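You operate a simulated robot arm through the tools that you are given. There is no shell and no other tool.

Carry out the task below with a simulated robot arm. There is one attempt and no reset: what you move stays moved.

TASK
Wipe the glue smear off the hatch and grease the hinge shoe.
Fine: blue cloth for the smear, yellow brush and the grease tin for the shoe; cloth and brush back where they stood; the tin stays. A coat counts when it lies all over at full strength: go over it till it gets no stronger. What is to be rubbed or washed off counts as gone when no trace of it is left.

The check looks at the end state, three seconds after you hand in, the way a careful person would. Anything else that was tipped, shoved, dropped, spilled or broken makes it a failure. Flat cloth is picked up by pressing the open fingertips on it (5 to 10 N) and closing them slowly along it; thin cloth reads only 2 to 8 mm in the jaws.

THE ROBOT
A 6-joint arm with a two-finger parallel gripper, fixed in place. Base frame: the origin is at the foot of the arm, x ahead of it, y to its left, z up. Readings come in mm, degrees, newtons and seconds.
With the tool pointing down near the work surface it reaches from about 580 to 940 mm from the base axis. Its first joint turns from -149.0 to 149.0 degrees. Payload 3.43 kg.
The TCP is the grasp point between the finger pads, 34 mm short of the fingertips. In the tool frame z runs along the fingers and y along their closing line. Largest opening 128 mm; finger width 24, thickness 12; the body of the gripper, 48 by 130 mm, starts 96 mm behind the TCP.
Orientation is that of the tool frame in the base frame, as [roll, pitch, yaw] about the fixed x, y, z axes, in that order (R = Rz(yaw) Ry(pitch) Rx(roll)). With the fingers straight down and closing along the base's y, the tool's x points along the base's -x, its y along +y and its z along -z.

THE INTERFACE
- The arm moves only by the tool send_rows. Its argument "motion" is a list of rows, each a list of 7 numbers: the opening, from 0 (shut) to 1 (fully open), then the shift along the base's x, y, z in units of 25 mm (1.0 is 25 mm), then the turn, a rotation vector about the base's x, y, z in units of 4 degrees (1.0 is 4 degrees). In form: [[jaw, tx, ty, tz, rx, ry, rz], ...]. A call has 1 to 20 rows; each row shifts and turns the commanded pose from where the row before left it. A call with a number of a shift or a turn outside -1 to 1 is refused whole. Each row takes 0.2 s and may step no farther than 50 mm and 8.6 degrees from the row before; otherwise, or with a gripper value out of range, the whole call is refused. Where a pose cannot be reached the arm comes as near as it can. A force on the tool above 40 N (or 10 N above the force at the start of the call, whichever is more), or a blocked arm, ends the call early, and 0.2 s more pass. Each finger travels about 108 mm/s and halts on what it meets, pressing with about 29 N; the grip force reading is that of the motor and also rises with nothing between the fingers. The clock runs only during rows and for 0.2 s after the last one: add rows that do not move to give the fingers time. It gives the time, the measured TCP pose, the force on the tool (base axes), the opening and the grip force at its end, in the units of the frame above (readings bear some noise), with the torque about the TCP (base axes, N m) and any sound that the robot's microphone picked up, and new pictures: "views" is both (left out), scene, wrist or none.
- Cameras (640 x 400 px; columns grow to the right, rows downward): "scene" is fixed at [220.4, -650.2, 1597.4]; the picture's right is [0.70, -0.71, 0.00], its down [-0.42, -0.41, -0.81] and it looks along [0.58, 0.57, -0.59] (base axes); focal length 340 px, centre (320, 200). "wrist" rides on the gripper at [76, -11, -160] in the tool frame; the picture's right is [0.15, 0.99, 0.00], its down [-0.88, 0.13, -0.46] and it looks along [-0.45, 0.07, 0.89] (tool axes); focal length 234 px, centre (320, 200).
- move_column(by): slides the trunk up (or, below 0, down) by that many mm; the arm rides with it, the base frame stays. It gives what a move gives, with no picture.
- measure_at(camera, pixels): for up to 12 pixels [column, row] of the newest picture of that camera ("zoom" is the newest enlarged one), the place [x, y, z] in the base frame of the surface seen there, good to about 3 mm. The clock stands still meanwhile.
- zoom(camera, box): a new picture of the part [left, top, right, bottom] of that camera's present view, enlarged. The clock stands still meanwhile.
- hand_in(): hands the job in; it is judged then, once.

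Unless the task says otherwise, let go and move clear before handing in.

The tools are called after ">>>" as name(argument=value, ...) on one line, values as JSON. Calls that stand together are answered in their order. send_rows: Moves the arm, as the interface text tells. Its arguments: {"type":"object","properties":{"motion":{"type":"array","items":{"type":"array","items":{"type":"number"}}},"views":{"type":"string","enum":["both","scene","wrist","none"]}},"required":["motion"]} The other tools are called the same way: move_column (by) slides the trunk up or down; measure_at (camera, pixels) gives the place of the surface under pixels of a picture; zoom (camera, box) takes an enlarged picture of a part of a camera's view; hand_in () hands the job in.

At the start:

```text
time_s: 0.0
position: [805.4, 165.1, 1144.8]
tcp_rot: [-180.0, 0.1, 180.0]
contact_force: [0.0, -0.4, 0.0]
torque: [0.01, -0.03, -0.01]
width: 128.0
grasp_force: 0.0
trunk travel left (down, up): [-675.0, 35.0]
```

scene: 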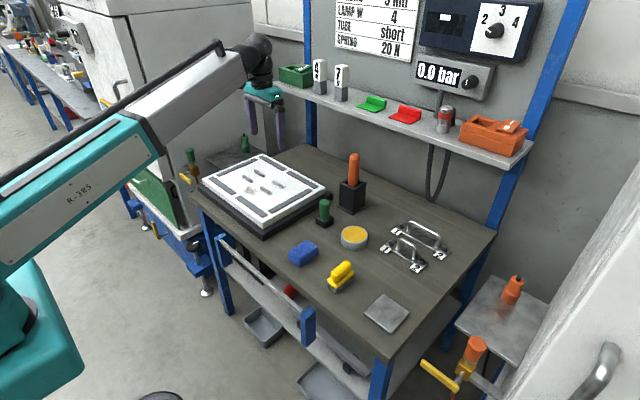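
wrist: 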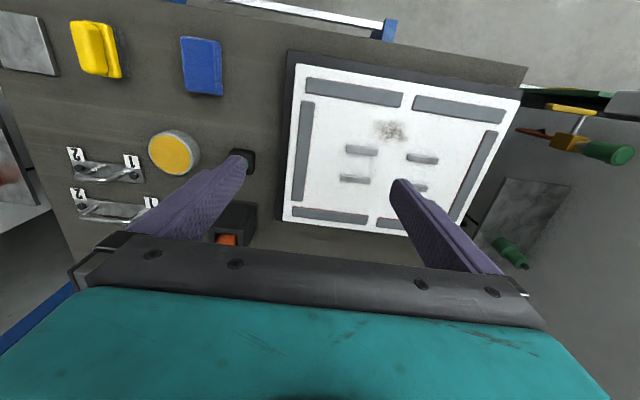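

The scene shows a bench with a white hatch plate (smear around wrist px (390,130)), a blue cloth block (scene 303,252), a yellow brush (341,275), a yellow tin (354,237) and a grey plate (386,312). I'll zoom in before moving.

>>> zoom(camera="scene", box=[180, 130, 350, 240])

>>> zoom(camera="scene", box=[270, 200, 470, 340])

>>> zoom(camera="wrist", box=[280, 50, 540, 240])

>>> measure_at(camera="scene", pixels=[[303, 252], [303, 246], [341, 268], [341, 284], [354, 235], [386, 312], [324, 205], [324, 222], [354, 160], [262, 185], [300, 300]])

>>> measure_at(camera="wrist", pixels=[[390, 130], [360, 150], [420, 158], [353, 179], [200, 65], [95, 48], [175, 153], [28, 45], [305, 65], [518, 100], [285, 215], [300, 110]])

```text
3.64 times, centred on (265, 185) of scene
```

zoom: 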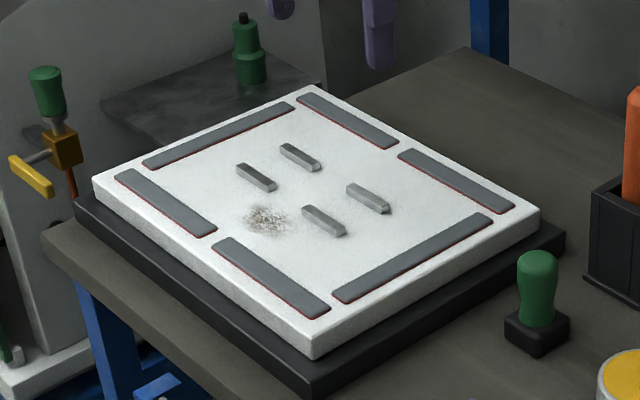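

```text
2.86 times, centred on (370, 270) of scene
```

zoom: 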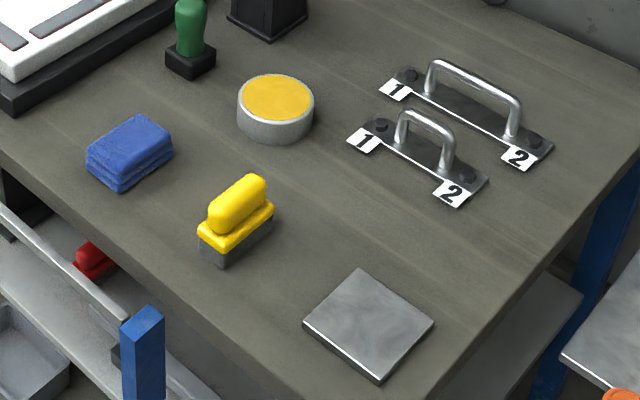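

```text
2.11 times, centred on (410, 145) of wrist
```

zoom: 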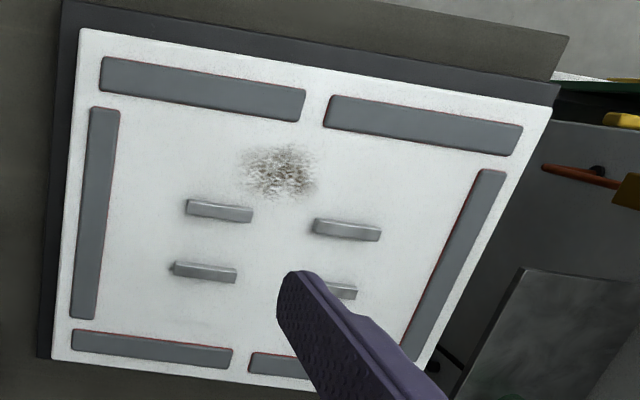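

```text
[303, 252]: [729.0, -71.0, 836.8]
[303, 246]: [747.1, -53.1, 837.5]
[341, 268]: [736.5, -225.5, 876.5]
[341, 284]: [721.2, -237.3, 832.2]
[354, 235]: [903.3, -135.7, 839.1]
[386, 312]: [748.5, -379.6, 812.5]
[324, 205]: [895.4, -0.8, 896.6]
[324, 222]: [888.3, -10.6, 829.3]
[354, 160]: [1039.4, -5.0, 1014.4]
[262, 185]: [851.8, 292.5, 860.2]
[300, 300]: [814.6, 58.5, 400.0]
```

```text
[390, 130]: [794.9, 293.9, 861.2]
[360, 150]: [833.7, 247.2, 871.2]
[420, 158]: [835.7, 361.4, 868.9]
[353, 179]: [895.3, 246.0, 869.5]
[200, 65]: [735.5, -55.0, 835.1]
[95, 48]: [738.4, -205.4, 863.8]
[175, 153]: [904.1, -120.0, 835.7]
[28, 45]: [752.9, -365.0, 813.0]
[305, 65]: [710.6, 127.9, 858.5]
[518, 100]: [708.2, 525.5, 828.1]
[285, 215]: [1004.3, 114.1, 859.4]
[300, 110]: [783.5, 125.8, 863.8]
```

The smear sits on the hatch at about (795,294,861), between the strips and the small bosses. Next I'll measure the edges of the smear, cloth, brush, tin and shoe.

>>> zoom(camera="wrist", box=[340, 90, 460, 165])

>>> measure_at(camera="zoom", pixels=[[175, 150], [340, 200], [270, 150], [270, 270], [350, 250], [180, 200], [60, 310], [210, 345], [370, 335], [520, 375], [300, 100], [420, 120]])

>>> zoom(camera="wrist", box=[0, 0, 260, 190])

```text
5.33 times, centred on (400, 128) of wrist
```

zoom: 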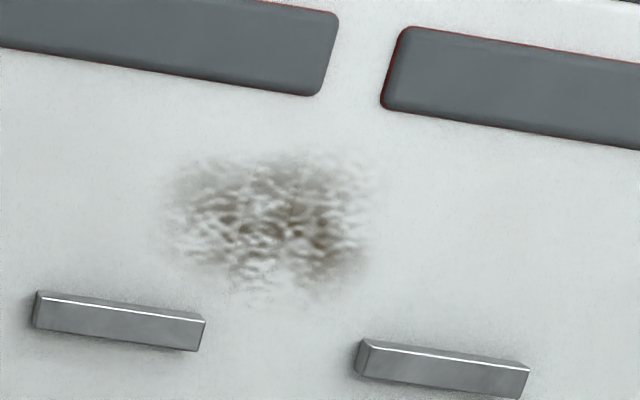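

```text
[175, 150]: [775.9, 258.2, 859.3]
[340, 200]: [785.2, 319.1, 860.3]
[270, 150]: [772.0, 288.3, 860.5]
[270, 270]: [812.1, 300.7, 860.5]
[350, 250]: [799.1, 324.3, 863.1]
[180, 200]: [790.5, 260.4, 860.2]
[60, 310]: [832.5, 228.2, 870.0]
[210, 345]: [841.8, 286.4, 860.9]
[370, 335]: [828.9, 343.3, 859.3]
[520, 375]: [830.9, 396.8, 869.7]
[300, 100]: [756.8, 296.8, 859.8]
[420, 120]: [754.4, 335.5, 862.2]
```

```text
2.11 times, centred on (130, 95) of wrist
```

zoom: 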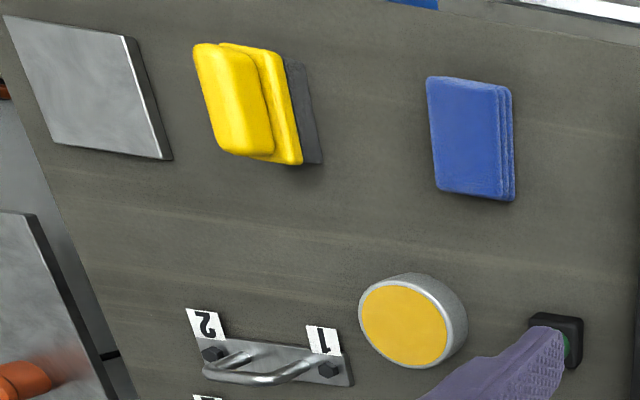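

The zoom shows the cloth as a layered pad (428–515, 75–200), with the brush on its left and the tin below. I'll measure their corners.

>>> measure_at(camera="zoom", pixels=[[430, 82], [498, 90], [440, 187], [500, 195], [520, 150], [560, 60], [470, 240], [364, 325], [445, 325], [405, 287], [410, 365], [405, 325]])

>>> measure_at(camera="zoom", pixels=[[200, 50], [245, 55], [230, 145], [265, 150], [282, 60], [298, 158], [10, 20], [122, 38], [55, 138], [160, 155], [310, 80], [318, 155]])

>>> zoom(camera="scene", box=[280, 220, 380, 300])

```text
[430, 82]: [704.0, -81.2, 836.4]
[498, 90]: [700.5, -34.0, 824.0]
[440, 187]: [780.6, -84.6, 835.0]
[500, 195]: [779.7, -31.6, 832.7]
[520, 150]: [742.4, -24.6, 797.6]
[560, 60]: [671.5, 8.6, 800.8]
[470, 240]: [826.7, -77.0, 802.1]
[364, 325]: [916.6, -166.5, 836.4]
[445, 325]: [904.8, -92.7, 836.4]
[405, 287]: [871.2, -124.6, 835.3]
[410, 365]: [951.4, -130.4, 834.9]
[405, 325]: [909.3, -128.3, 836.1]
```

```text
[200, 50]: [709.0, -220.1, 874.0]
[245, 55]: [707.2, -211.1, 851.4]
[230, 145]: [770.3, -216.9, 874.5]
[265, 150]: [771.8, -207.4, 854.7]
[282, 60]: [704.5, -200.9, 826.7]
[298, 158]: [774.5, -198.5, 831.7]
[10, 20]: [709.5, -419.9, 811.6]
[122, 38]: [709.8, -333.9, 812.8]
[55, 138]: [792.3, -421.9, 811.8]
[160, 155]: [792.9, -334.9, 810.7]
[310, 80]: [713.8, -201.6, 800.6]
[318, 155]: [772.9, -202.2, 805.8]
```

```text
5.00 times, centred on (330, 260) of scene
```

zoom: 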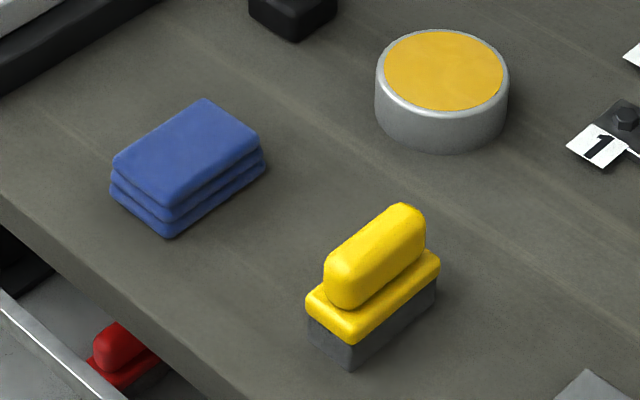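

Measured so far:

| Item | Where |
|---|---|
| Table | z≈800 |
| Cloth pad | x 702–782, y −86 to −31, top 836 |
| Brush | about (740,−225), handle top 875 |
| Tin | centre about (909,−129), top 836 |
| Shoe | x 709–793, y −421 to −334, top 812 |

I'll lower the trunk a bit to bring the arm near the work surface.

>>> move_column(by=-100)

```text
time_s: 1.3
position: [805.5, 165.2, 1044.2]
tcp_rot: [179.9, 0.0, 180.0]
contact_force: [-0.4, -0.2, -0.4]
torque: [-0.04, 0.02, 0.02]
width: 128.1
grasp_force: 0.2
trunk travel left (down, up): [-575.0, 135.0]
```

The trunk is down and the TCP is at z 1044. Now I'll move above the cloth at (741,−58).

>>> send_rows(motion=[[1, -0.28, -0.99, 0, 0, 0, 0], [1, -0.28, -0.99, 0, 0, 0, 0], [1, -0.28, -0.99, 0, 0, 0, 0], [1, -0.28, -0.99, 0, 0, 0, 0], [1, -0.28, -0.99, 0, 0, 0, 0], [1, -0.28, -0.99, -0.5, 0, 0, 0], [1, -0.28, -0.99, -0.5, 0, 0, 0], [1, -0.28, -0.99, -0.5, 0, 0, 0], [1, -0.28, -0.99, -0.5, 0, 0, 0], [1, 0, 0, -1, 0, 0, 0], [1, 0, 0, 0, 0, 0, 0]])

```text
time_s: 3.7
position: [742.5, -60.3, 969.8]
tcp_rot: [179.9, 0.1, 180.0]
contact_force: [0.4, -0.1, 0.2]
torque: [0.0, 0.01, -0.01]
width: 128.0
grasp_force: 0.0
trunk travel left (down, up): [-575.0, 135.0]
```

scene: 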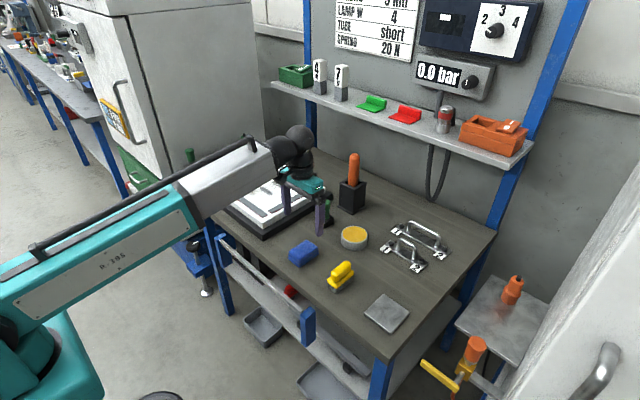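
wrist: 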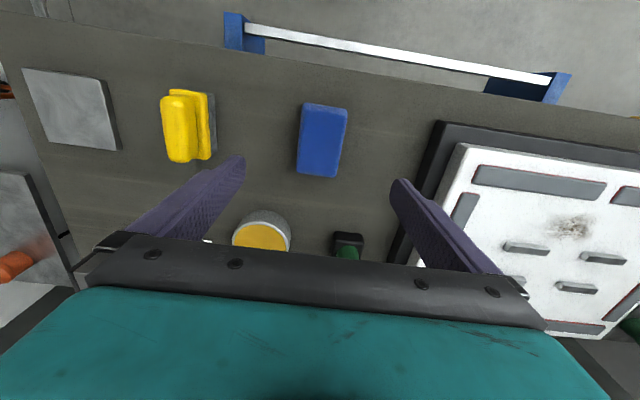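

The cloth is now well seen by the wrist camera at (300–347, 103–177). I'll remeasure the cloth and brush edges from here.

>>> zoom(camera="wrist", box=[140, 70, 380, 220])

>>> measure_at(camera="wrist", pixels=[[304, 106], [345, 111], [299, 171], [335, 174], [320, 140], [166, 98], [187, 96], [171, 160], [193, 158], [203, 95], [209, 155], [215, 150]])

```text
2.67 times, centred on (260, 145) of wrist
```

zoom: 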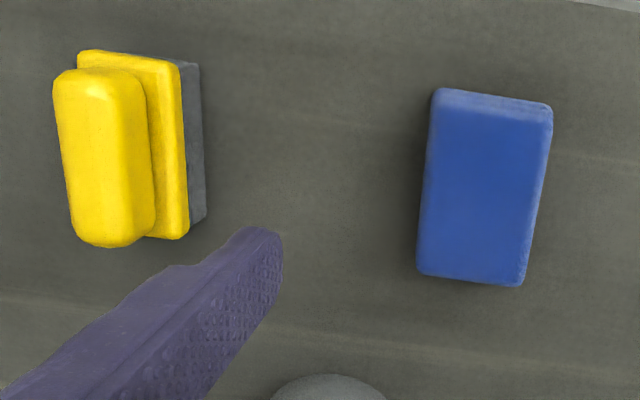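

```text
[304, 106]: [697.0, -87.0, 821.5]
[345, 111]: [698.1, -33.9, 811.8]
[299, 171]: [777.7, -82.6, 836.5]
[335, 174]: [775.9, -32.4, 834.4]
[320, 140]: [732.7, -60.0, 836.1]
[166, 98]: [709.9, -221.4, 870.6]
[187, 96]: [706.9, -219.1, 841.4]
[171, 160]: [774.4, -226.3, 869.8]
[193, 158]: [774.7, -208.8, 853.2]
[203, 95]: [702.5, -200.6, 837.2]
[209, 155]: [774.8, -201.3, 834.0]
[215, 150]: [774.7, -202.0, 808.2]
```

The cloth centre is about (739.5,−58.5) and it is square to the axes. I'll descend so the fingertips are at z≈816 and then close on it.

>>> send_rows(motion=[[1, -0.12, 0.07, -1, 0, 0, 0], [1, 0, 0, -1, 0, 0, 0], [1, 0, 0, -1, 0, 0, 0], [1, 0, 0, -1, 0, 0, 0], [1, 0, 0, -0.8, 0, 0, 0], [1, 0, 0, 0, 0, 0, 0]], views="wrist")

```text
time_s: 5.1
position: [739.0, -56.5, 850.7]
tcp_rot: [-180.0, -0.1, 180.0]
contact_force: [-0.3, 0.1, -1.0]
torque: [-0.01, 0.06, -0.02]
width: 128.4
grasp_force: 0.2
trunk travel left (down, up): [-575.0, 135.0]
```

wrist: 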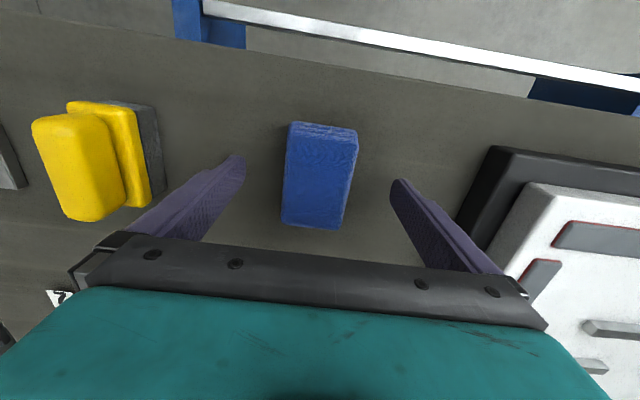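

The fingers straddle the cloth pad, with the fingertips about 16 mm above the table. I'll close gently onto it.

>>> send_rows(motion=[[0.6, 0, 0, 0, 0, 0, 0], [0.5, 0, 0, 0, 0, 0, 0], [0.45, 0, 0, 0, 0, 0, 0], [0.42, 0, 0, 0, 0, 0, 0], [0.38, 0, 0, 0, 0, 0, 0], [0.34, 0, 0, 0, 0, 0, 0], [0.34, 0, 0, 0, 0, 0, 0]], views="wrist")

```text
time_s: 6.7
position: [737.3, -56.8, 850.4]
tcp_rot: [-180.0, 0.0, -180.0]
contact_force: [0.4, -0.1, -1.0]
torque: [0.01, -0.02, -0.02]
width: 59.0
grasp_force: 29.0
trunk travel left (down, up): [-575.0, 135.0]
```

wrist: 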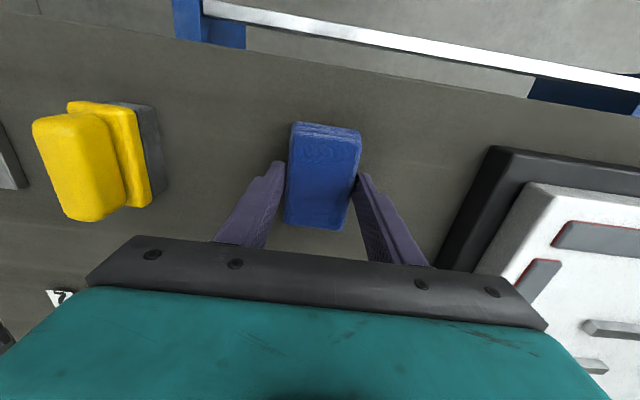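

The pad is gripped (width 59 mm, 29 N). I'll lift it and check that it comes along.

>>> send_rows(motion=[[0.34, 0, 0, 0.4, 0, 0, 0], [0.34, 0, 0, 0.8, 0, 0, 0], [0.34, 0, 0, 1, 0, 0, 0], [0.34, 0, 0, 1, 0, 0, 0], [0.34, 0, 0, 1, 0, 0, 0], [0.34, 0, 0, 0, 0, 0, 0]])

```text
time_s: 8.1
position: [740.5, -54.3, 955.9]
tcp_rot: [180.0, 0.0, -180.0]
contact_force: [0.3, -0.2, -1.2]
torque: [0.0, 0.0, 0.01]
width: 43.7
grasp_force: 0.1
trunk travel left (down, up): [-575.0, 135.0]
```

scene: 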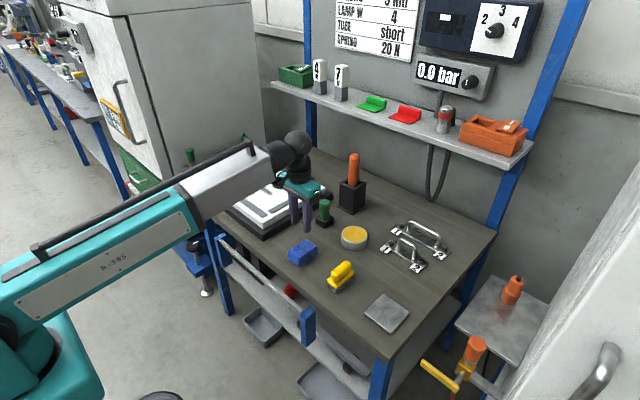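
wrist: 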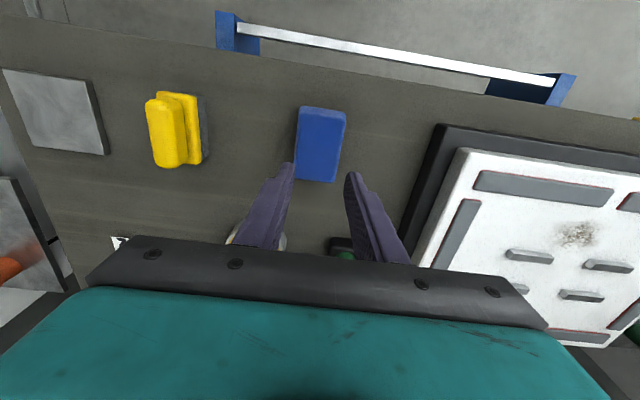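

The cloth slipped out: the width dropped to 43.7 and the pad is still on the table at wrist px (320,143). I'll check its current pose before regrasping deeper.

>>> zoom(camera="wrist", box=[260, 80, 400, 200])

>>> zoom(camera="scene", box=[270, 200, 370, 290])

>>> measure_at(camera="wrist", pixels=[[302, 110], [344, 113], [299, 176], [335, 180], [320, 143], [297, 140], [342, 145], [304, 107], [330, 182]])

```text
3.33 times, centred on (330, 140) of wrist
```

zoom: 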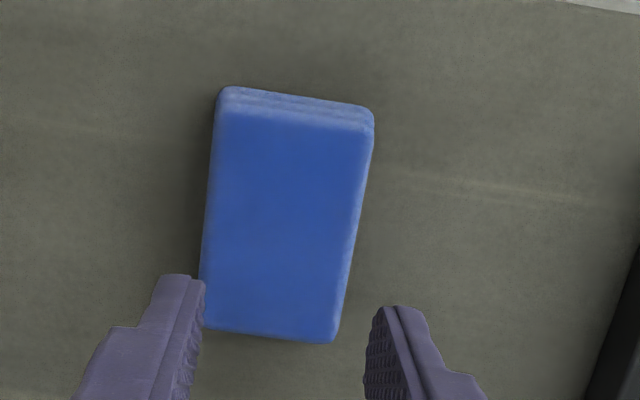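

```text
4.44 times, centred on (320, 245) of scene
```

zoom: 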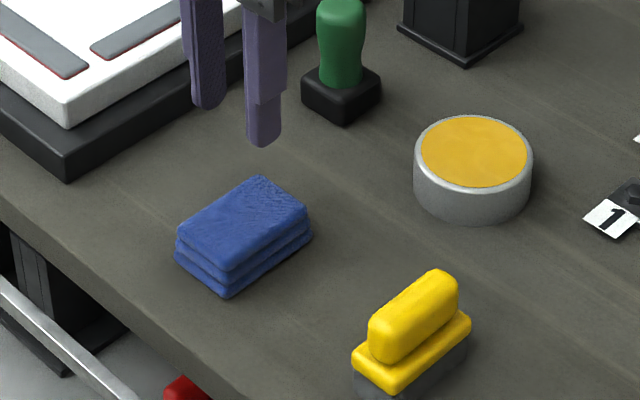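

```text
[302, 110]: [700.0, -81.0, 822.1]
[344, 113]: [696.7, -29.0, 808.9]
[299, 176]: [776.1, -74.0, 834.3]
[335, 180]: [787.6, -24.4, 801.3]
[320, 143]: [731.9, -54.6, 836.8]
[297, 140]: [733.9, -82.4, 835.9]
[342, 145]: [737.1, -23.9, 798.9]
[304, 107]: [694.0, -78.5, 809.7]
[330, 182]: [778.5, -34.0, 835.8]
```

The pad lies at about (738,−56) and is only nudged. The tips of the fingers gave a poor hold. A better plan is to grip it by its 80 mm ends, closing along x and deeper, so that on the hatch the fingers stay out of the boss and strip zone. I'll rotate the gripper by −90° here.

>>> send_rows(motion=[[0.6, 0, 0, 0, 0, 0, -1], [1, 0, 0, 0, 0, 0, -1], [1, 0, 0, 0, 0, 0, -1], [1, 0, 0, 0, 0, 0, -1], [1, 0, 0, 0, 0, 0, -1], [1, 0, 0, 0, 0, 0, -1], [1, 0, 0, 0, 0, 0, -1], [1, 0, 0, 0, 0, 0, -1], [1, 0, 0, 0, 0, 0, -1], [1, 0, 0, 0, 0, 0, -1], [1, 0, 0, 0, 0, 0, -1], [1, 0, 0, 0, 0, 0, -1]], views="none")

```text
time_s: 10.7
position: [738.0, -56.7, 955.5]
tcp_rot: [180.0, -0.1, 132.0]
contact_force: [0.4, 0.4, -0.6]
torque: [-0.01, -0.01, -0.03]
width: 127.7
grasp_force: 0.0
trunk travel left (down, up): [-575.0, 135.0]
```

Rotation tracks (yaw 132°). I'll continue to 90°.

>>> send_rows(motion=[[1, 0, 0, 0, 0, 0, -1], [1, 0, 0, 0, 0, 0, -1], [1, 0, 0, 0, 0, 0, -1], [1, 0, 0, 0, 0, 0, -1], [1, 0, 0, 0, 0, 0, -1], [1, 0, 0, 0, 0, 0, -1], [1, 0, 0, 0, 0, 0, -1], [1, 0, 0, 0, 0, 0, -1], [1, 0, 0, 0, 0, 0, -1], [1, 0, 0, 0, 0, 0, -1], [1, 0, 0, 0, 0, 0, -0.5], [1, 0, 0, 0, 0, 0, 0]])

```text
time_s: 13.3
position: [738.6, -56.6, 955.7]
tcp_rot: [-179.9, 0.0, 89.9]
contact_force: [0.5, 0.7, -0.7]
torque: [-0.02, 0.02, -0.03]
width: 127.9
grasp_force: 0.0
trunk travel left (down, up): [-575.0, 135.0]
```

scene: 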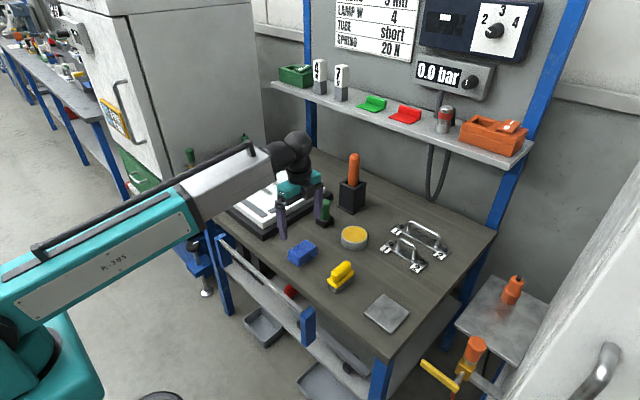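
wrist: 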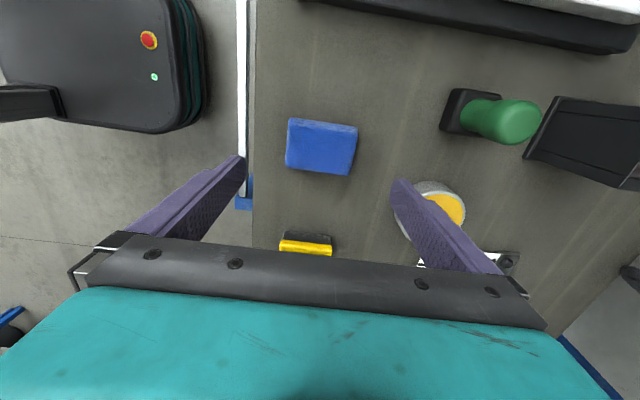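

With yaw at 90° the cloth is centred below, at wrist px (320,147). I'll measure its corners from this angle.

>>> measure_at(camera="wrist", pixels=[[293, 122], [355, 128], [289, 165], [348, 172], [320, 147], [287, 145], [358, 150], [320, 172], [320, 200]])

>>> zoom(camera="wrist", box=[260, 90, 400, 200])

```text
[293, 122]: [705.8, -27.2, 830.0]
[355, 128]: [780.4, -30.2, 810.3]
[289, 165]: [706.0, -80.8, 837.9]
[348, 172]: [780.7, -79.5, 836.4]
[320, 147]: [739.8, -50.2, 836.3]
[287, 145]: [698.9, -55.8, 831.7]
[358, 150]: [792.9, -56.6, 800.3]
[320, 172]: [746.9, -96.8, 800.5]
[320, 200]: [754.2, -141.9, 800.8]
```

```text
3.64 times, centred on (330, 145) of wrist
```

zoom: 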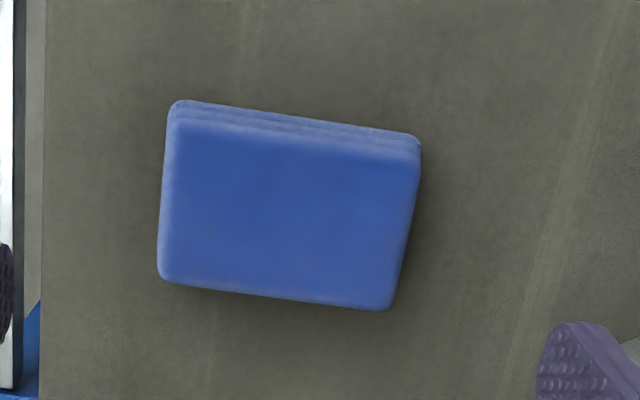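

The pad centre is about (741,−56). I'll descend to tips at z≈805 and close slowly on its ends.

>>> send_rows(motion=[[1, 0.1, 0.03, -1, 0, 0, 0], [1, 0, 0, -1, 0, 0, 0], [1, 0, 0, -1, 0, 0, 0], [1, 0, 0, -1, 0, 0, 0], [1, 0, 0, -0.64, 0, 0, 0], [0.85, 0, 0, 0, 0, 0, 0], [0.75, 0, 0, 0, 0, 0, 0], [0.7, 0, 0, 0, 0, 0, 0], [0.65, 0, 0, 0, 0, 0, 0], [0.6, 0, 0, 0, 0, 0, 0], [0.5, 0, 0, 0, 0, 0, 0], [0.4, 0, 0, 0, 0, 0, 0], [0.4, 0, 0, 0, 0, 0, 0]], views="wrist")

```text
time_s: 16.1
position: [741.8, -56.7, 839.6]
tcp_rot: [180.0, 0.1, 89.9]
contact_force: [-0.2, -0.1, 0.0]
torque: [0.02, 0.0, -0.03]
width: 89.1
grasp_force: 29.0
trunk travel left (down, up): [-575.0, 135.0]
```

wrist: 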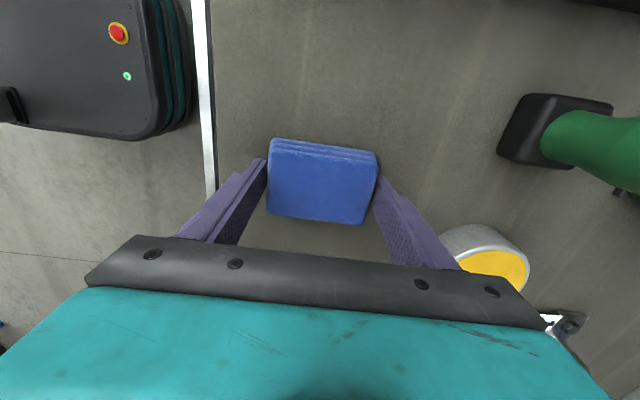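

Contact is made at 89 mm and 29 N. I'll lift slowly this time and watch the width.

>>> send_rows(motion=[[0.3, 0, 0, 0, 0, 0, 0], [0.3, 0, 0, 0.1, 0, 0, 0], [0.3, 0, 0, 0.2, 0, 0, 0], [0.3, 0, 0, 0.3, 0, 0, 0], [0.3, 0, 0, 0.4, 0, 0, 0], [0.3, 0, 0, 0, 0, 0, 0]], views="both")

```text
time_s: 17.5
position: [742.5, -56.0, 863.5]
tcp_rot: [-180.0, 0.0, 90.0]
contact_force: [0.3, -0.2, -0.4]
torque: [0.01, -0.03, 0.03]
width: 89.2
grasp_force: 28.8
trunk travel left (down, up): [-575.0, 135.0]
```

scene: 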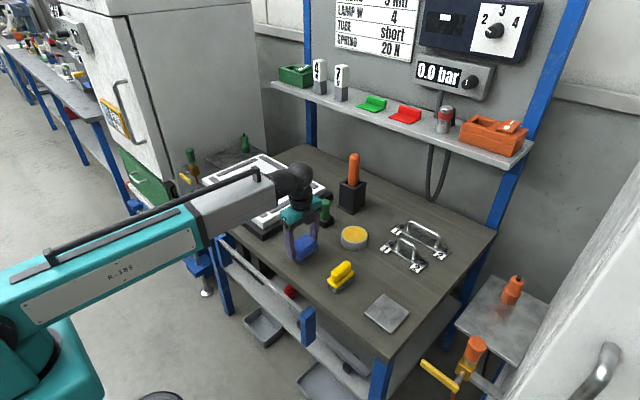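
wrist: 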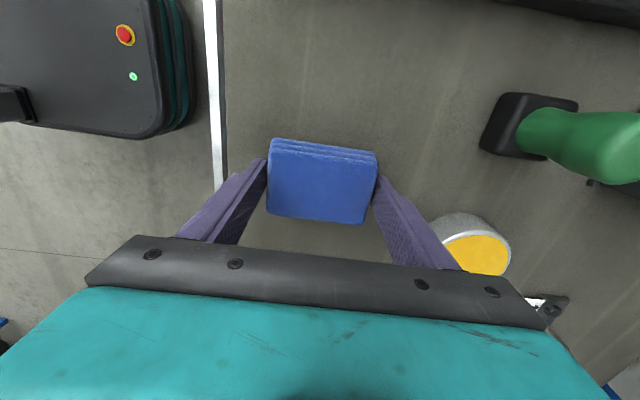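

The cloth now rises with the gripper (width steady at 89). I'll lift higher, then turn back by +90° while moving over the hatch.

>>> send_rows(motion=[[0.3, 0, 0, 0.7, 0, 0, 0], [0.3, 0, 0, 0.8, 0, 0, 0], [0.3, 0, 0, 0.9, 0, 0, 0], [0.3, 0, 0, 0.9, 0, 0, 0], [0.3, 0, 0, 0.5, 0, 0, 0.5], [0.3, 0.08, 0.6, 0, 0, 0, 1], [0.3, 0.08, 0.6, 0, 0, 0, 1], [0.3, 0.08, 0.6, 0, 0, 0, 1], [0.3, 0.08, 0.6, 0, 0, 0, 1], [0.3, 0.08, 0.6, 0, 0, 0, 1], [0.3, 0.08, 0.6, 0, 0, 0, 1], [0.3, 0.08, 0.6, 0, 0, 0, 1], [0.3, 0.08, 0.6, 0, 0, 0, 1], [0.3, 0.08, 0.6, 0, 0, 0, 1], [0.3, 0.08, 0.6, 0, 0, 0, 1], [0.3, 0, 0, 0, 0, 0, 0]], views="scene")

```text
time_s: 20.9
position: [763.1, 94.2, 959.4]
tcp_rot: [180.0, 0.1, 132.2]
contact_force: [-0.9, -0.5, -0.5]
torque: [0.0, 0.02, -0.02]
width: 89.2
grasp_force: 29.3
trunk travel left (down, up): [-575.0, 135.0]
```

scene: 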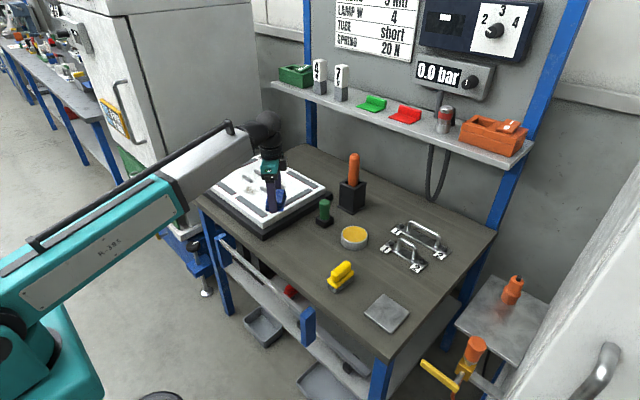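

The cloth is still held (89 mm). I'll continue the turn and move over the smear.

>>> send_rows(motion=[[0.3, 0.093, 0.663, 0, 0, 0, 1], [0.3, 0.093, 0.663, 0, 0, 0, 1], [0.3, 0.093, 0.663, 0, 0, 0, 1], [0.3, 0.093, 0.663, 0, 0, 0, 1], [0.3, 0.093, 0.663, 0, 0, 0, 1], [0.3, 0.093, 0.663, 0, 0, 0, 1], [0.3, 0.093, 0.663, 0, 0, 0, 1], [0.3, 0.093, 0.663, 0, 0, 0, 1], [0.3, 0.093, 0.663, 0, 0, 0, 1], [0.3, 0.093, 0.663, 0, 0, 0, 1], [0.3, 0.093, 0.663, 0, 0, 0, 1], [0.3, 0.093, 0.663, 0, 0, 0, 0.95], [0.3, 0, 0, 0, 0, 0, 0]], views="both")

```text
time_s: 23.7
position: [790.7, 293.6, 958.1]
tcp_rot: [-180.0, 0.0, 179.9]
contact_force: [0.3, -0.1, 0.2]
torque: [-0.02, -0.04, 0.01]
width: 89.0
grasp_force: 29.4
trunk travel left (down, up): [-575.0, 135.0]
```

scene: 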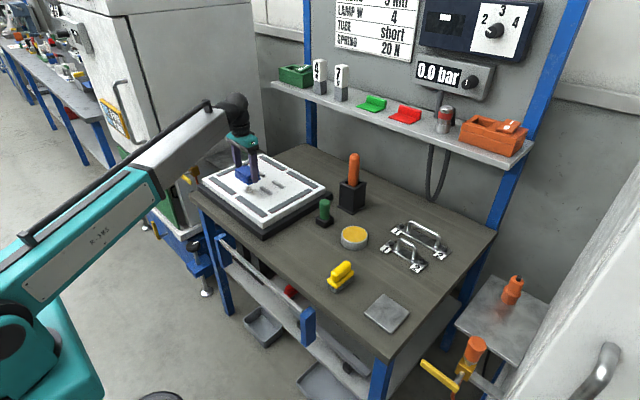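
wrist: 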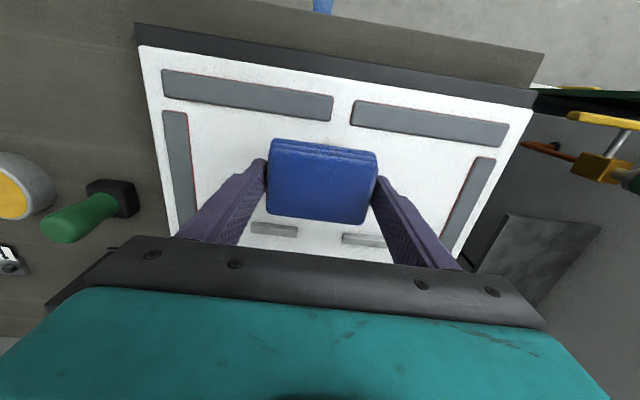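

The cloth is over the smear with its long side along y. I'll measure the strip inner edges and boss front edges to know the free band in x.

>>> zoom(camera="wrist", box=[160, 60, 480, 260])

>>> measure_at(camera="wrist", pixels=[[240, 105], [240, 112], [325, 118], [357, 124], [420, 134], [420, 128], [270, 222], [285, 226], [270, 232], [360, 234], [350, 240], [300, 132]])

```text
2.00 times, centred on (320, 160) of wrist
```

zoom: 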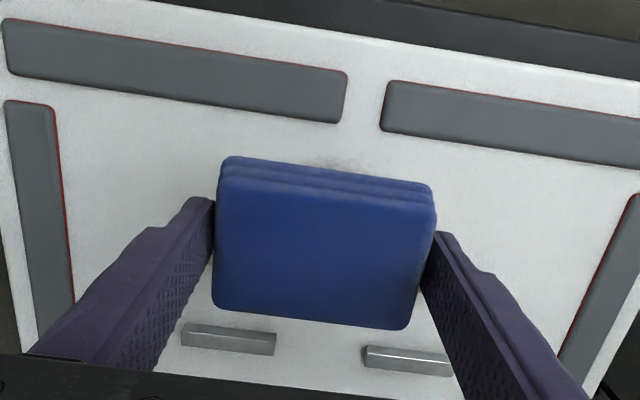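

```text
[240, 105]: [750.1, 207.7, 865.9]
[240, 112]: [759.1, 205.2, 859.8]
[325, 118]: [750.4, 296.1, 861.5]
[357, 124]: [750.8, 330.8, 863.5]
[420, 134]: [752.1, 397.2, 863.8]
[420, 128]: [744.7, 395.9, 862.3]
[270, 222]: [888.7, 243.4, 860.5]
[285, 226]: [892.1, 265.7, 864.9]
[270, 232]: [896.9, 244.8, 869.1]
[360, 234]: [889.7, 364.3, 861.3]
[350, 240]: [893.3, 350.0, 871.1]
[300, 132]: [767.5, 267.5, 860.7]
```

The strips' inner edge is at x≈752 and the front bosses start at x≈828. The 57 mm deep cloth centred at x≈790 fits, with about ±7 mm of play. I'll lower to just above the hatch.

>>> send_rows(motion=[[0.3, 0, 0, -0.8, 0, 0, 0], [0.3, 0, 0, -0.8, 0, 0, 0], [0.3, 0, 0, -0.5, 0, 0, 0], [0.3, 0, 0, -0.12, 0, 0, 0], [0.3, 0, 0, -0.05, 0, 0, 0], [0.3, 0, 0, 0, 0, 0, 0]], views="none")

```text
time_s: 25.1
position: [787.5, 294.7, 900.4]
tcp_rot: [-179.9, 0.0, 179.8]
contact_force: [0.1, -0.3, 0.3]
torque: [-0.05, -0.01, 0.01]
width: 89.0
grasp_force: 29.2
trunk travel left (down, up): [-575.0, 135.0]
```

No contact yet at z≈900. I'll step down 1 mm at a time.

>>> send_rows(motion=[[0.3, 0, 0, -0.04, 0, 0, 0], [0.3, 0, 0, -0.04, 0, 0, 0], [0.3, 0, 0, 0, 0, 0, 0]], views="none")

```text
time_s: 25.9
position: [789.3, 294.3, 899.6]
tcp_rot: [180.0, 0.2, 179.9]
contact_force: [-0.7, 1.1, 4.6]
torque: [-0.09, 0.06, -0.02]
width: 88.9
grasp_force: 29.0
trunk travel left (down, up): [-575.0, 135.0]
```

Contact reads 4.6 N. I'll press another 1 mm and check the force.

>>> send_rows(motion=[[0.3, 0, 0, -0.04, 0, 0, 0], [0.3, 0, 0, 0, 0, 0, 0]], views="wrist")

```text
time_s: 26.5
position: [788.2, 294.2, 899.2]
tcp_rot: [-180.0, 0.2, 179.8]
contact_force: [-1.1, 1.4, 10.3]
torque: [-0.04, 0.13, 0.01]
width: 89.0
grasp_force: 29.0
trunk travel left (down, up): [-575.0, 135.0]
```

wrist: 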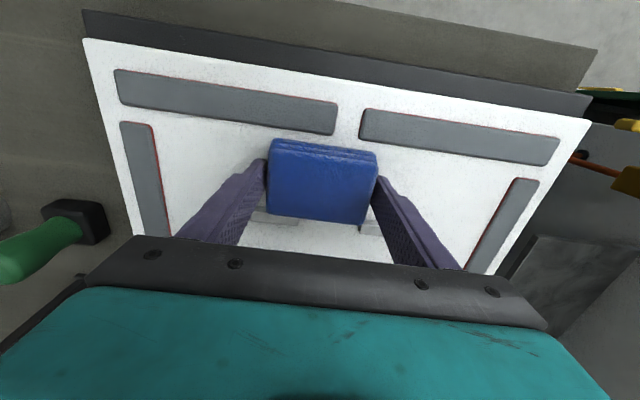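

10 N of press. Now I'll wipe in y strokes, checking forces.

>>> send_rows(motion=[[0.3, 0, 0.4, 0, 0, 0, 0], [0.3, 0, 0.4, 0, 0, 0, 0], [0.3, 0, -0.4, 0, 0, 0, 0], [0.3, 0, -0.4, 0, 0, 0, 0], [0.3, 0, -0.4, 0, 0, 0, 0], [0.3, 0, -0.4, 0, 0, 0, 0], [0.3, 0, 0.4, 0, 0, 0, 0], [0.3, 0, 0.4, 0, 0, 0, 0]], views="wrist")

```text
time_s: 28.3
position: [786.8, 292.0, 899.7]
tcp_rot: [-179.9, 0.1, 179.9]
contact_force: [1.2, -5.4, 11.5]
torque: [-0.01, -0.04, -0.02]
width: 89.1
grasp_force: 28.7
trunk travel left (down, up): [-575.0, 135.0]
```

wrist: 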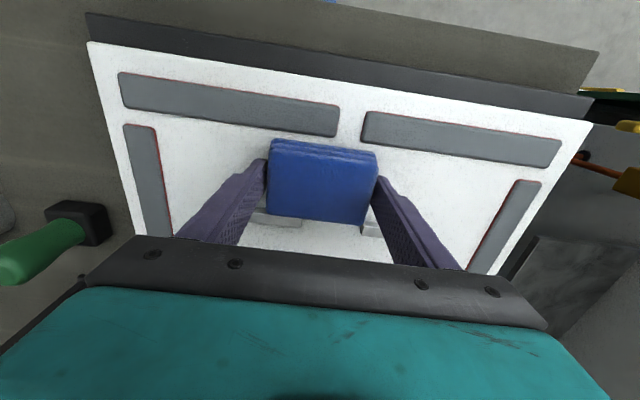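

Wiping friction is about 5 N and the press about 11 N. I'll continue with wider y strokes at the present x and again shifted +7 mm in x.

>>> send_rows(motion=[[0.3, 0, 0.6, 0, 0, 0, 0], [0.3, 0, 0.6, 0, 0, 0, 0], [0.3, 0, -0.6, 0, 0, 0, 0], [0.3, 0, -0.6, 0, 0, 0, 0], [0.3, 0, -0.6, 0, 0, 0, 0], [0.3, 0, -0.6, 0, 0, 0, 0], [0.3, 0, 0.6, 0, 0, 0, 0], [0.3, 0, 0.6, 0, 0, 0, 0], [0.3, 0.14, 0, 0, 0, 0, 0], [0.3, 0.14, 0, 0, 0, 0, 0], [0.3, 0, 0.6, 0, 0, 0, 0], [0.3, 0, 0.6, 0, 0, 0, 0], [0.3, 0, -0.6, 0, 0, 0, 0], [0.3, 0, -0.6, 0, 0, 0, 0], [0.3, 0, -0.6, 0, 0, 0, 0], [0.3, 0, -0.6, 0, 0, 0, 0], [0.3, 0, 0.6, 0, 0, 0, 0], [0.3, 0, 0.6, 0, 0, 0, 0]], views="wrist")

```text
time_s: 32.1
position: [796.1, 294.0, 899.7]
tcp_rot: [180.0, 0.0, 179.8]
contact_force: [0.5, 0.0, 2.9]
torque: [0.04, -0.02, -0.04]
width: 88.7
grasp_force: 30.0
trunk travel left (down, up): [-575.0, 135.0]
```

wrist: 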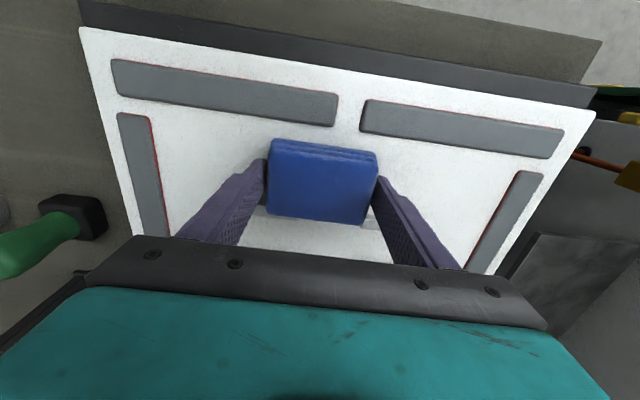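

The press has dropped to 2.9 N here. I'll press 1 mm more and make another round at this x, then shift to about x 785.

>>> send_rows(motion=[[0.3, 0, 0, -0.05, 0, 0, 0], [0.3, 0, 0.6, 0, 0, 0, 0], [0.3, 0, 0.6, 0, 0, 0, 0], [0.3, 0, -0.6, 0, 0, 0, 0], [0.3, 0, -0.6, 0, 0, 0, 0], [0.3, 0, -0.6, 0, 0, 0, 0], [0.3, 0, -0.6, 0, 0, 0, 0], [0.3, 0, 0.6, 0, 0, 0, 0], [0.3, 0, 0.6, 0, 0, 0, 0], [0.3, 0, 0, 0, 0, 0, 0]], views="none")

```text
time_s: 34.3
position: [798.5, 292.4, 899.1]
tcp_rot: [180.0, 0.0, 179.8]
contact_force: [-0.8, -4.0, 5.2]
torque: [-0.03, -0.09, -0.04]
width: 89.0
grasp_force: 29.3
trunk travel left (down, up): [-575.0, 135.0]
```

>>> send_rows(motion=[[0.3, -0.24, 0, -0.02, 0, 0, 0], [0.3, -0.24, 0, 0, 0, 0, 0], [0.3, 0, 0.6, 0, 0, 0, 0], [0.3, 0, 0.6, 0, 0, 0, 0], [0.3, 0, -0.6, 0, 0, 0, 0], [0.3, 0, -0.6, 0, 0, 0, 0], [0.3, 0, -0.6, 0, 0, 0, 0], [0.3, 0, -0.6, 0, 0, 0, 0], [0.3, 0, 0.6, 0, 0, 0, 0], [0.3, 0, 0.6, 0, 0, 0, 0], [0.3, 0, 0, 0, 0, 0, 0]], views="none")

```text
time_s: 36.7
position: [783.7, 290.7, 897.7]
tcp_rot: [-179.9, 0.1, 179.7]
contact_force: [0.4, -12.5, 25.7]
torque: [-1.02, 0.06, 0.0]
width: 88.8
grasp_force: 28.5
trunk travel left (down, up): [-575.0, 135.0]
```

The force has risen to 25.7 N with a 1 N·m torque, so I'll lift off and look at the smear.

>>> send_rows(motion=[[0.3, 0.1, 0, 0.5, 0, 0, 0], [0.3, 0.1, 0, 0.8, 0, 0, 0], [0.3, 0, -0.5, 1, 0, 0, 0], [0.3, 0, -1, 0.5, 0, 0, 0], [0.3, 0, -1, 0, 0, 0, 0], [0.3, 0, -1, 0, 0, 0, 0], [0.3, 0, -1, 0, 0, 0, 0], [0.3, 0, 0, 0, 0, 0, 0]], views="both")

```text
time_s: 38.5
position: [788.5, 180.8, 967.4]
tcp_rot: [180.0, 0.1, 179.9]
contact_force: [0.2, -0.2, -0.9]
torque: [-0.01, -0.03, 0.01]
width: 89.1
grasp_force: 29.2
trunk travel left (down, up): [-575.0, 135.0]
```

scene: 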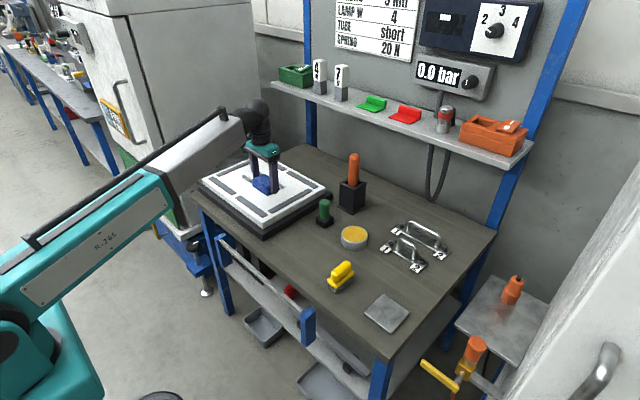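
wrist: 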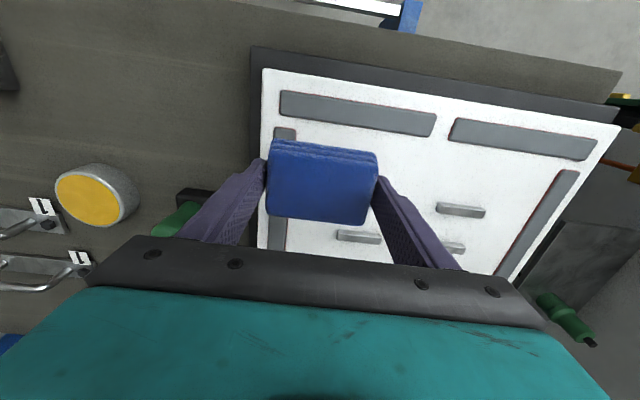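

In the wrist view the hatch area around (430,165) now looks clean. I'll zoom in to check for traces.

>>> zoom(camera="wrist", box=[360, 100, 520, 220])

>>> zoom(camera="scene", box=[190, 140, 340, 240])

>>> measure_at(camera="wrist", pixels=[[385, 160], [400, 180], [430, 165], [420, 205]])

```text
3.33 times, centred on (440, 160) of wrist
```

zoom: 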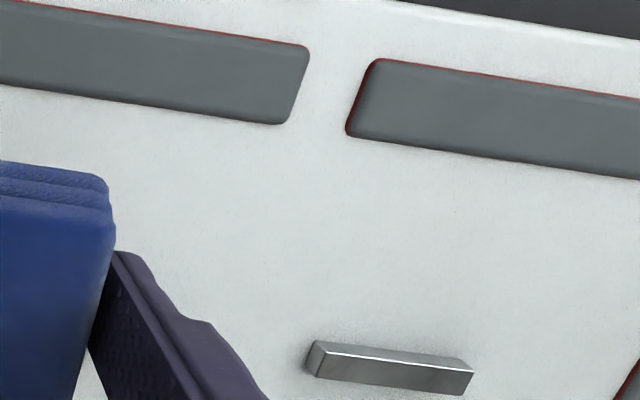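

```text
4.00 times, centred on (265, 190) of scene
```

zoom: 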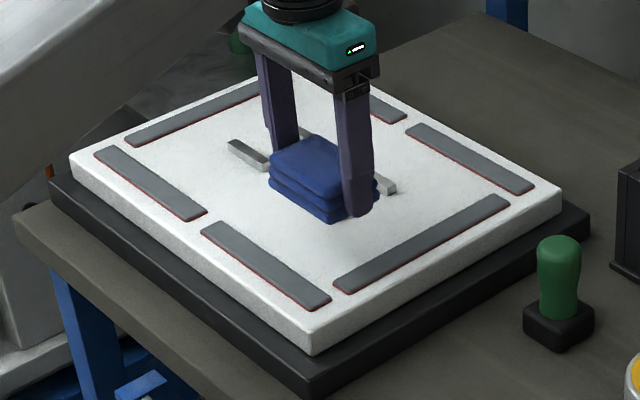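

```text
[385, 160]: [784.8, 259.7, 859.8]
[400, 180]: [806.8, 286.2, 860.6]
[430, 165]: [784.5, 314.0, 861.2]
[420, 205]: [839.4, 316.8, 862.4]
```

The visible part looks clean. I'll move a bit more in −y so the camera sees the whole former smear area.

>>> send_rows(motion=[[0.3, 0, -1, 0.4, 0, 0, 0], [0.3, 0, -1, 0.4, 0, 0, 0], [0.3, 0, -1, 0, 0, 0, 0], [0.3, 0, -1, 0, 0, 0, 0], [0.3, 0, 0, 0, 0, 0, 0]], views="wrist")

>>> zoom(camera="wrist", box=[420, 110, 620, 250])

>>> zoom(camera="scene", box=[200, 150, 320, 235])

```text
time_s: 39.7
position: [789.5, 76.3, 985.1]
tcp_rot: [180.0, 0.0, 179.9]
contact_force: [-0.3, -0.1, -0.1]
torque: [0.01, 0.03, -0.01]
width: 88.9
grasp_force: 29.3
trunk travel left (down, up): [-575.0, 135.0]
```

wrist: 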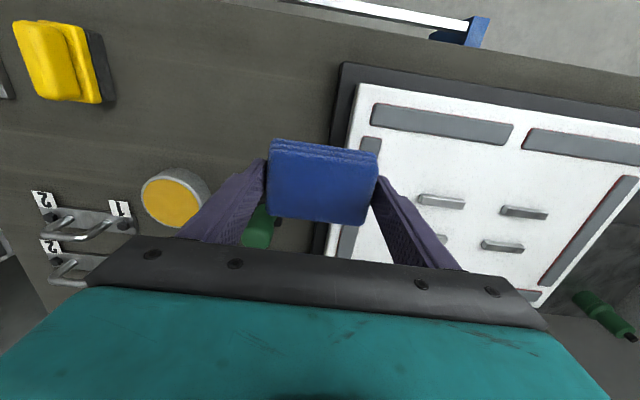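

```text
2.86 times, centred on (520, 180) of wrist
```

zoom: 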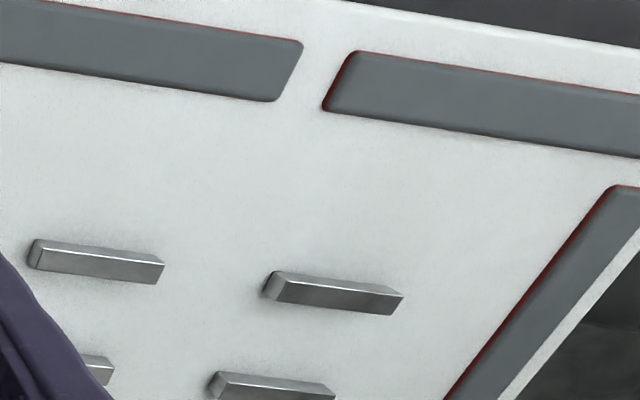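

```text
4.71 times, centred on (260, 192) of scene
```

zoom: 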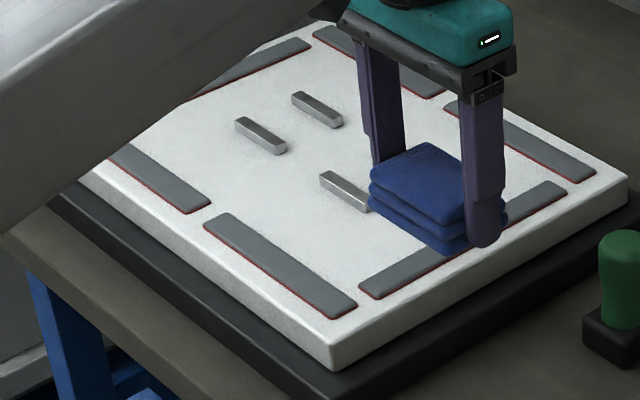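

The hatch face looks uniformly white. One closer zoom on the former smear will show any faint trace.

>>> zoom(camera="wrist", box=[450, 140, 540, 200])

>>> zoom(camera="scene", box=[230, 165, 290, 205])

```text
6.67 times, centred on (495, 170) of wrist
```

zoom: 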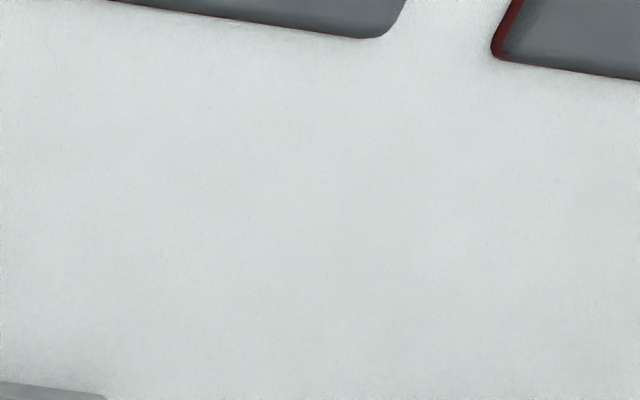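

```text
10.00 times, centred on (260, 185) of scene
```

zoom: 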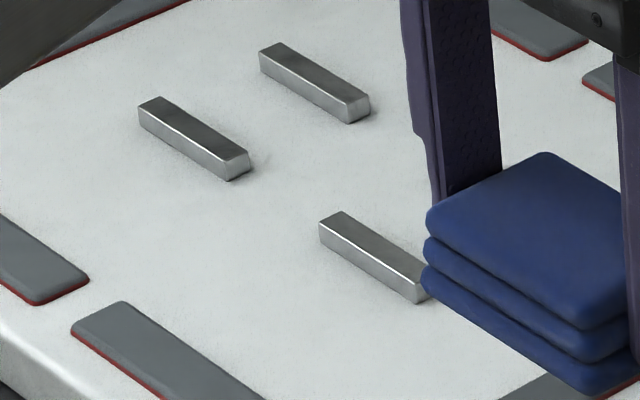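

No trace remains. I'll take the cloth back to its spot, turning to yaw 90° on the way.

>>> send_rows(motion=[[0.3, -0.16, -0.44, 0, 0, 0, -1], [0.3, -0.16, -0.44, 0, 0, 0, -1], [0.3, -0.16, -0.44, 0, 0, 0, -1], [0.3, -0.16, -0.44, 0, 0, 0, -1], [0.3, -0.16, -0.44, 0, 0, 0, -1], [0.3, -0.16, -0.44, 0, 0, 0, -1], [0.3, -0.16, -0.44, 0, 0, 0, -1], [0.3, -0.16, -0.44, 0, 0, 0, -1], [0.3, -0.16, -0.44, 0, 0, 0, -1], [0.3, -0.16, -0.44, 0, 0, 0, -1], [0.3, -0.16, -0.44, 0, 0, 0, -1], [0.3, -0.16, -0.44, 0, 0, 0, -1], [0.3, 0, 0, 0, 0, 0, -1], [0.3, 0, 0, 0, 0, 0, -1], [0.3, 0, 0, 0, 0, 0, -1], [0.3, 0, 0, 0, 0, 0, -1], [0.3, 0, 0, 0, 0, 0, -1], [0.3, 0, 0, 0, 0, 0, -1], [0.3, 0, 0, 0, 0, 0, -1], [0.3, 0, 0, 0, 0, 0, -1]], views="none")

>>> send_rows(motion=[[0.3, 0, 0, 0, 0, 0, -1], [0.3, 0, 0, 0, 0, 0, -1], [0.3, 0, 0, 0, 0, 0, -0.5], [0.3, 0, 0, -1, 0, 0, 0], [0.3, 0, 0, -1, 0, 0, 0], [0.3, 0, 0, 0, 0, 0, 0]], views="both")

```text
time_s: 43.9
position: [739.7, -50.6, 987.7]
tcp_rot: [180.0, 0.0, 99.7]
contact_force: [-0.1, 0.4, -1.1]
torque: [0.03, 0.0, -0.01]
width: 88.9
grasp_force: 29.1
trunk travel left (down, up): [-575.0, 135.0]
```

```text
time_s: 45.3
position: [742.5, -51.0, 936.3]
tcp_rot: [-180.0, 0.0, 89.8]
contact_force: [-0.2, 0.3, 0.0]
torque: [0.0, -0.02, 0.02]
width: 88.7
grasp_force: 29.1
trunk travel left (down, up): [-575.0, 135.0]
```

scene: 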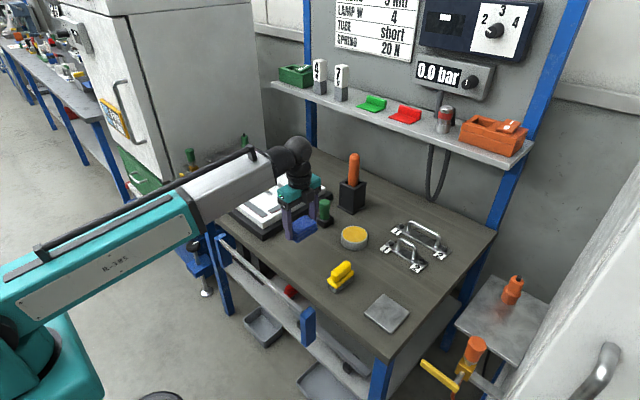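
wrist: 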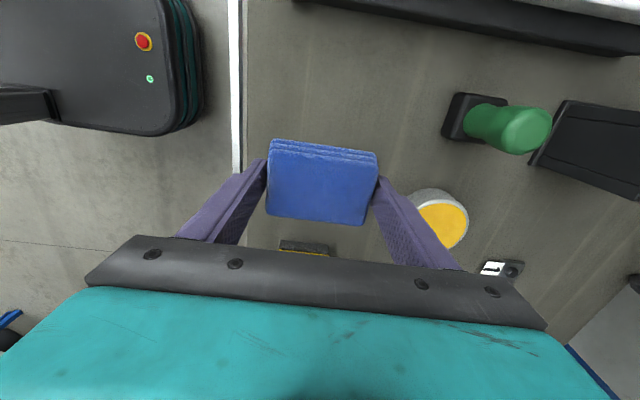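

The cloth is still held. I'll shift about 7 mm in −y and lower it to just above the table.

>>> send_rows(motion=[[0.3, -0.06, -0.28, -0.8, 0, 0, 0], [0.3, 0, 0, -1, 0, 0, 0], [0.3, 0, 0, -1, 0, 0, 0], [0.3, 0, 0, -0.7, 0, 0, 0], [0.3, 0, 0, -0.12, 0, 0, 0], [0.3, 0, 0, 0, 0, 0, 0]], views="none")

```text
time_s: 46.7
position: [742.3, -58.5, 848.2]
tcp_rot: [180.0, 0.1, 89.8]
contact_force: [-0.4, 0.2, 0.4]
torque: [0.03, -0.01, 0.0]
width: 89.2
grasp_force: 29.1
trunk travel left (down, up): [-575.0, 135.0]
```

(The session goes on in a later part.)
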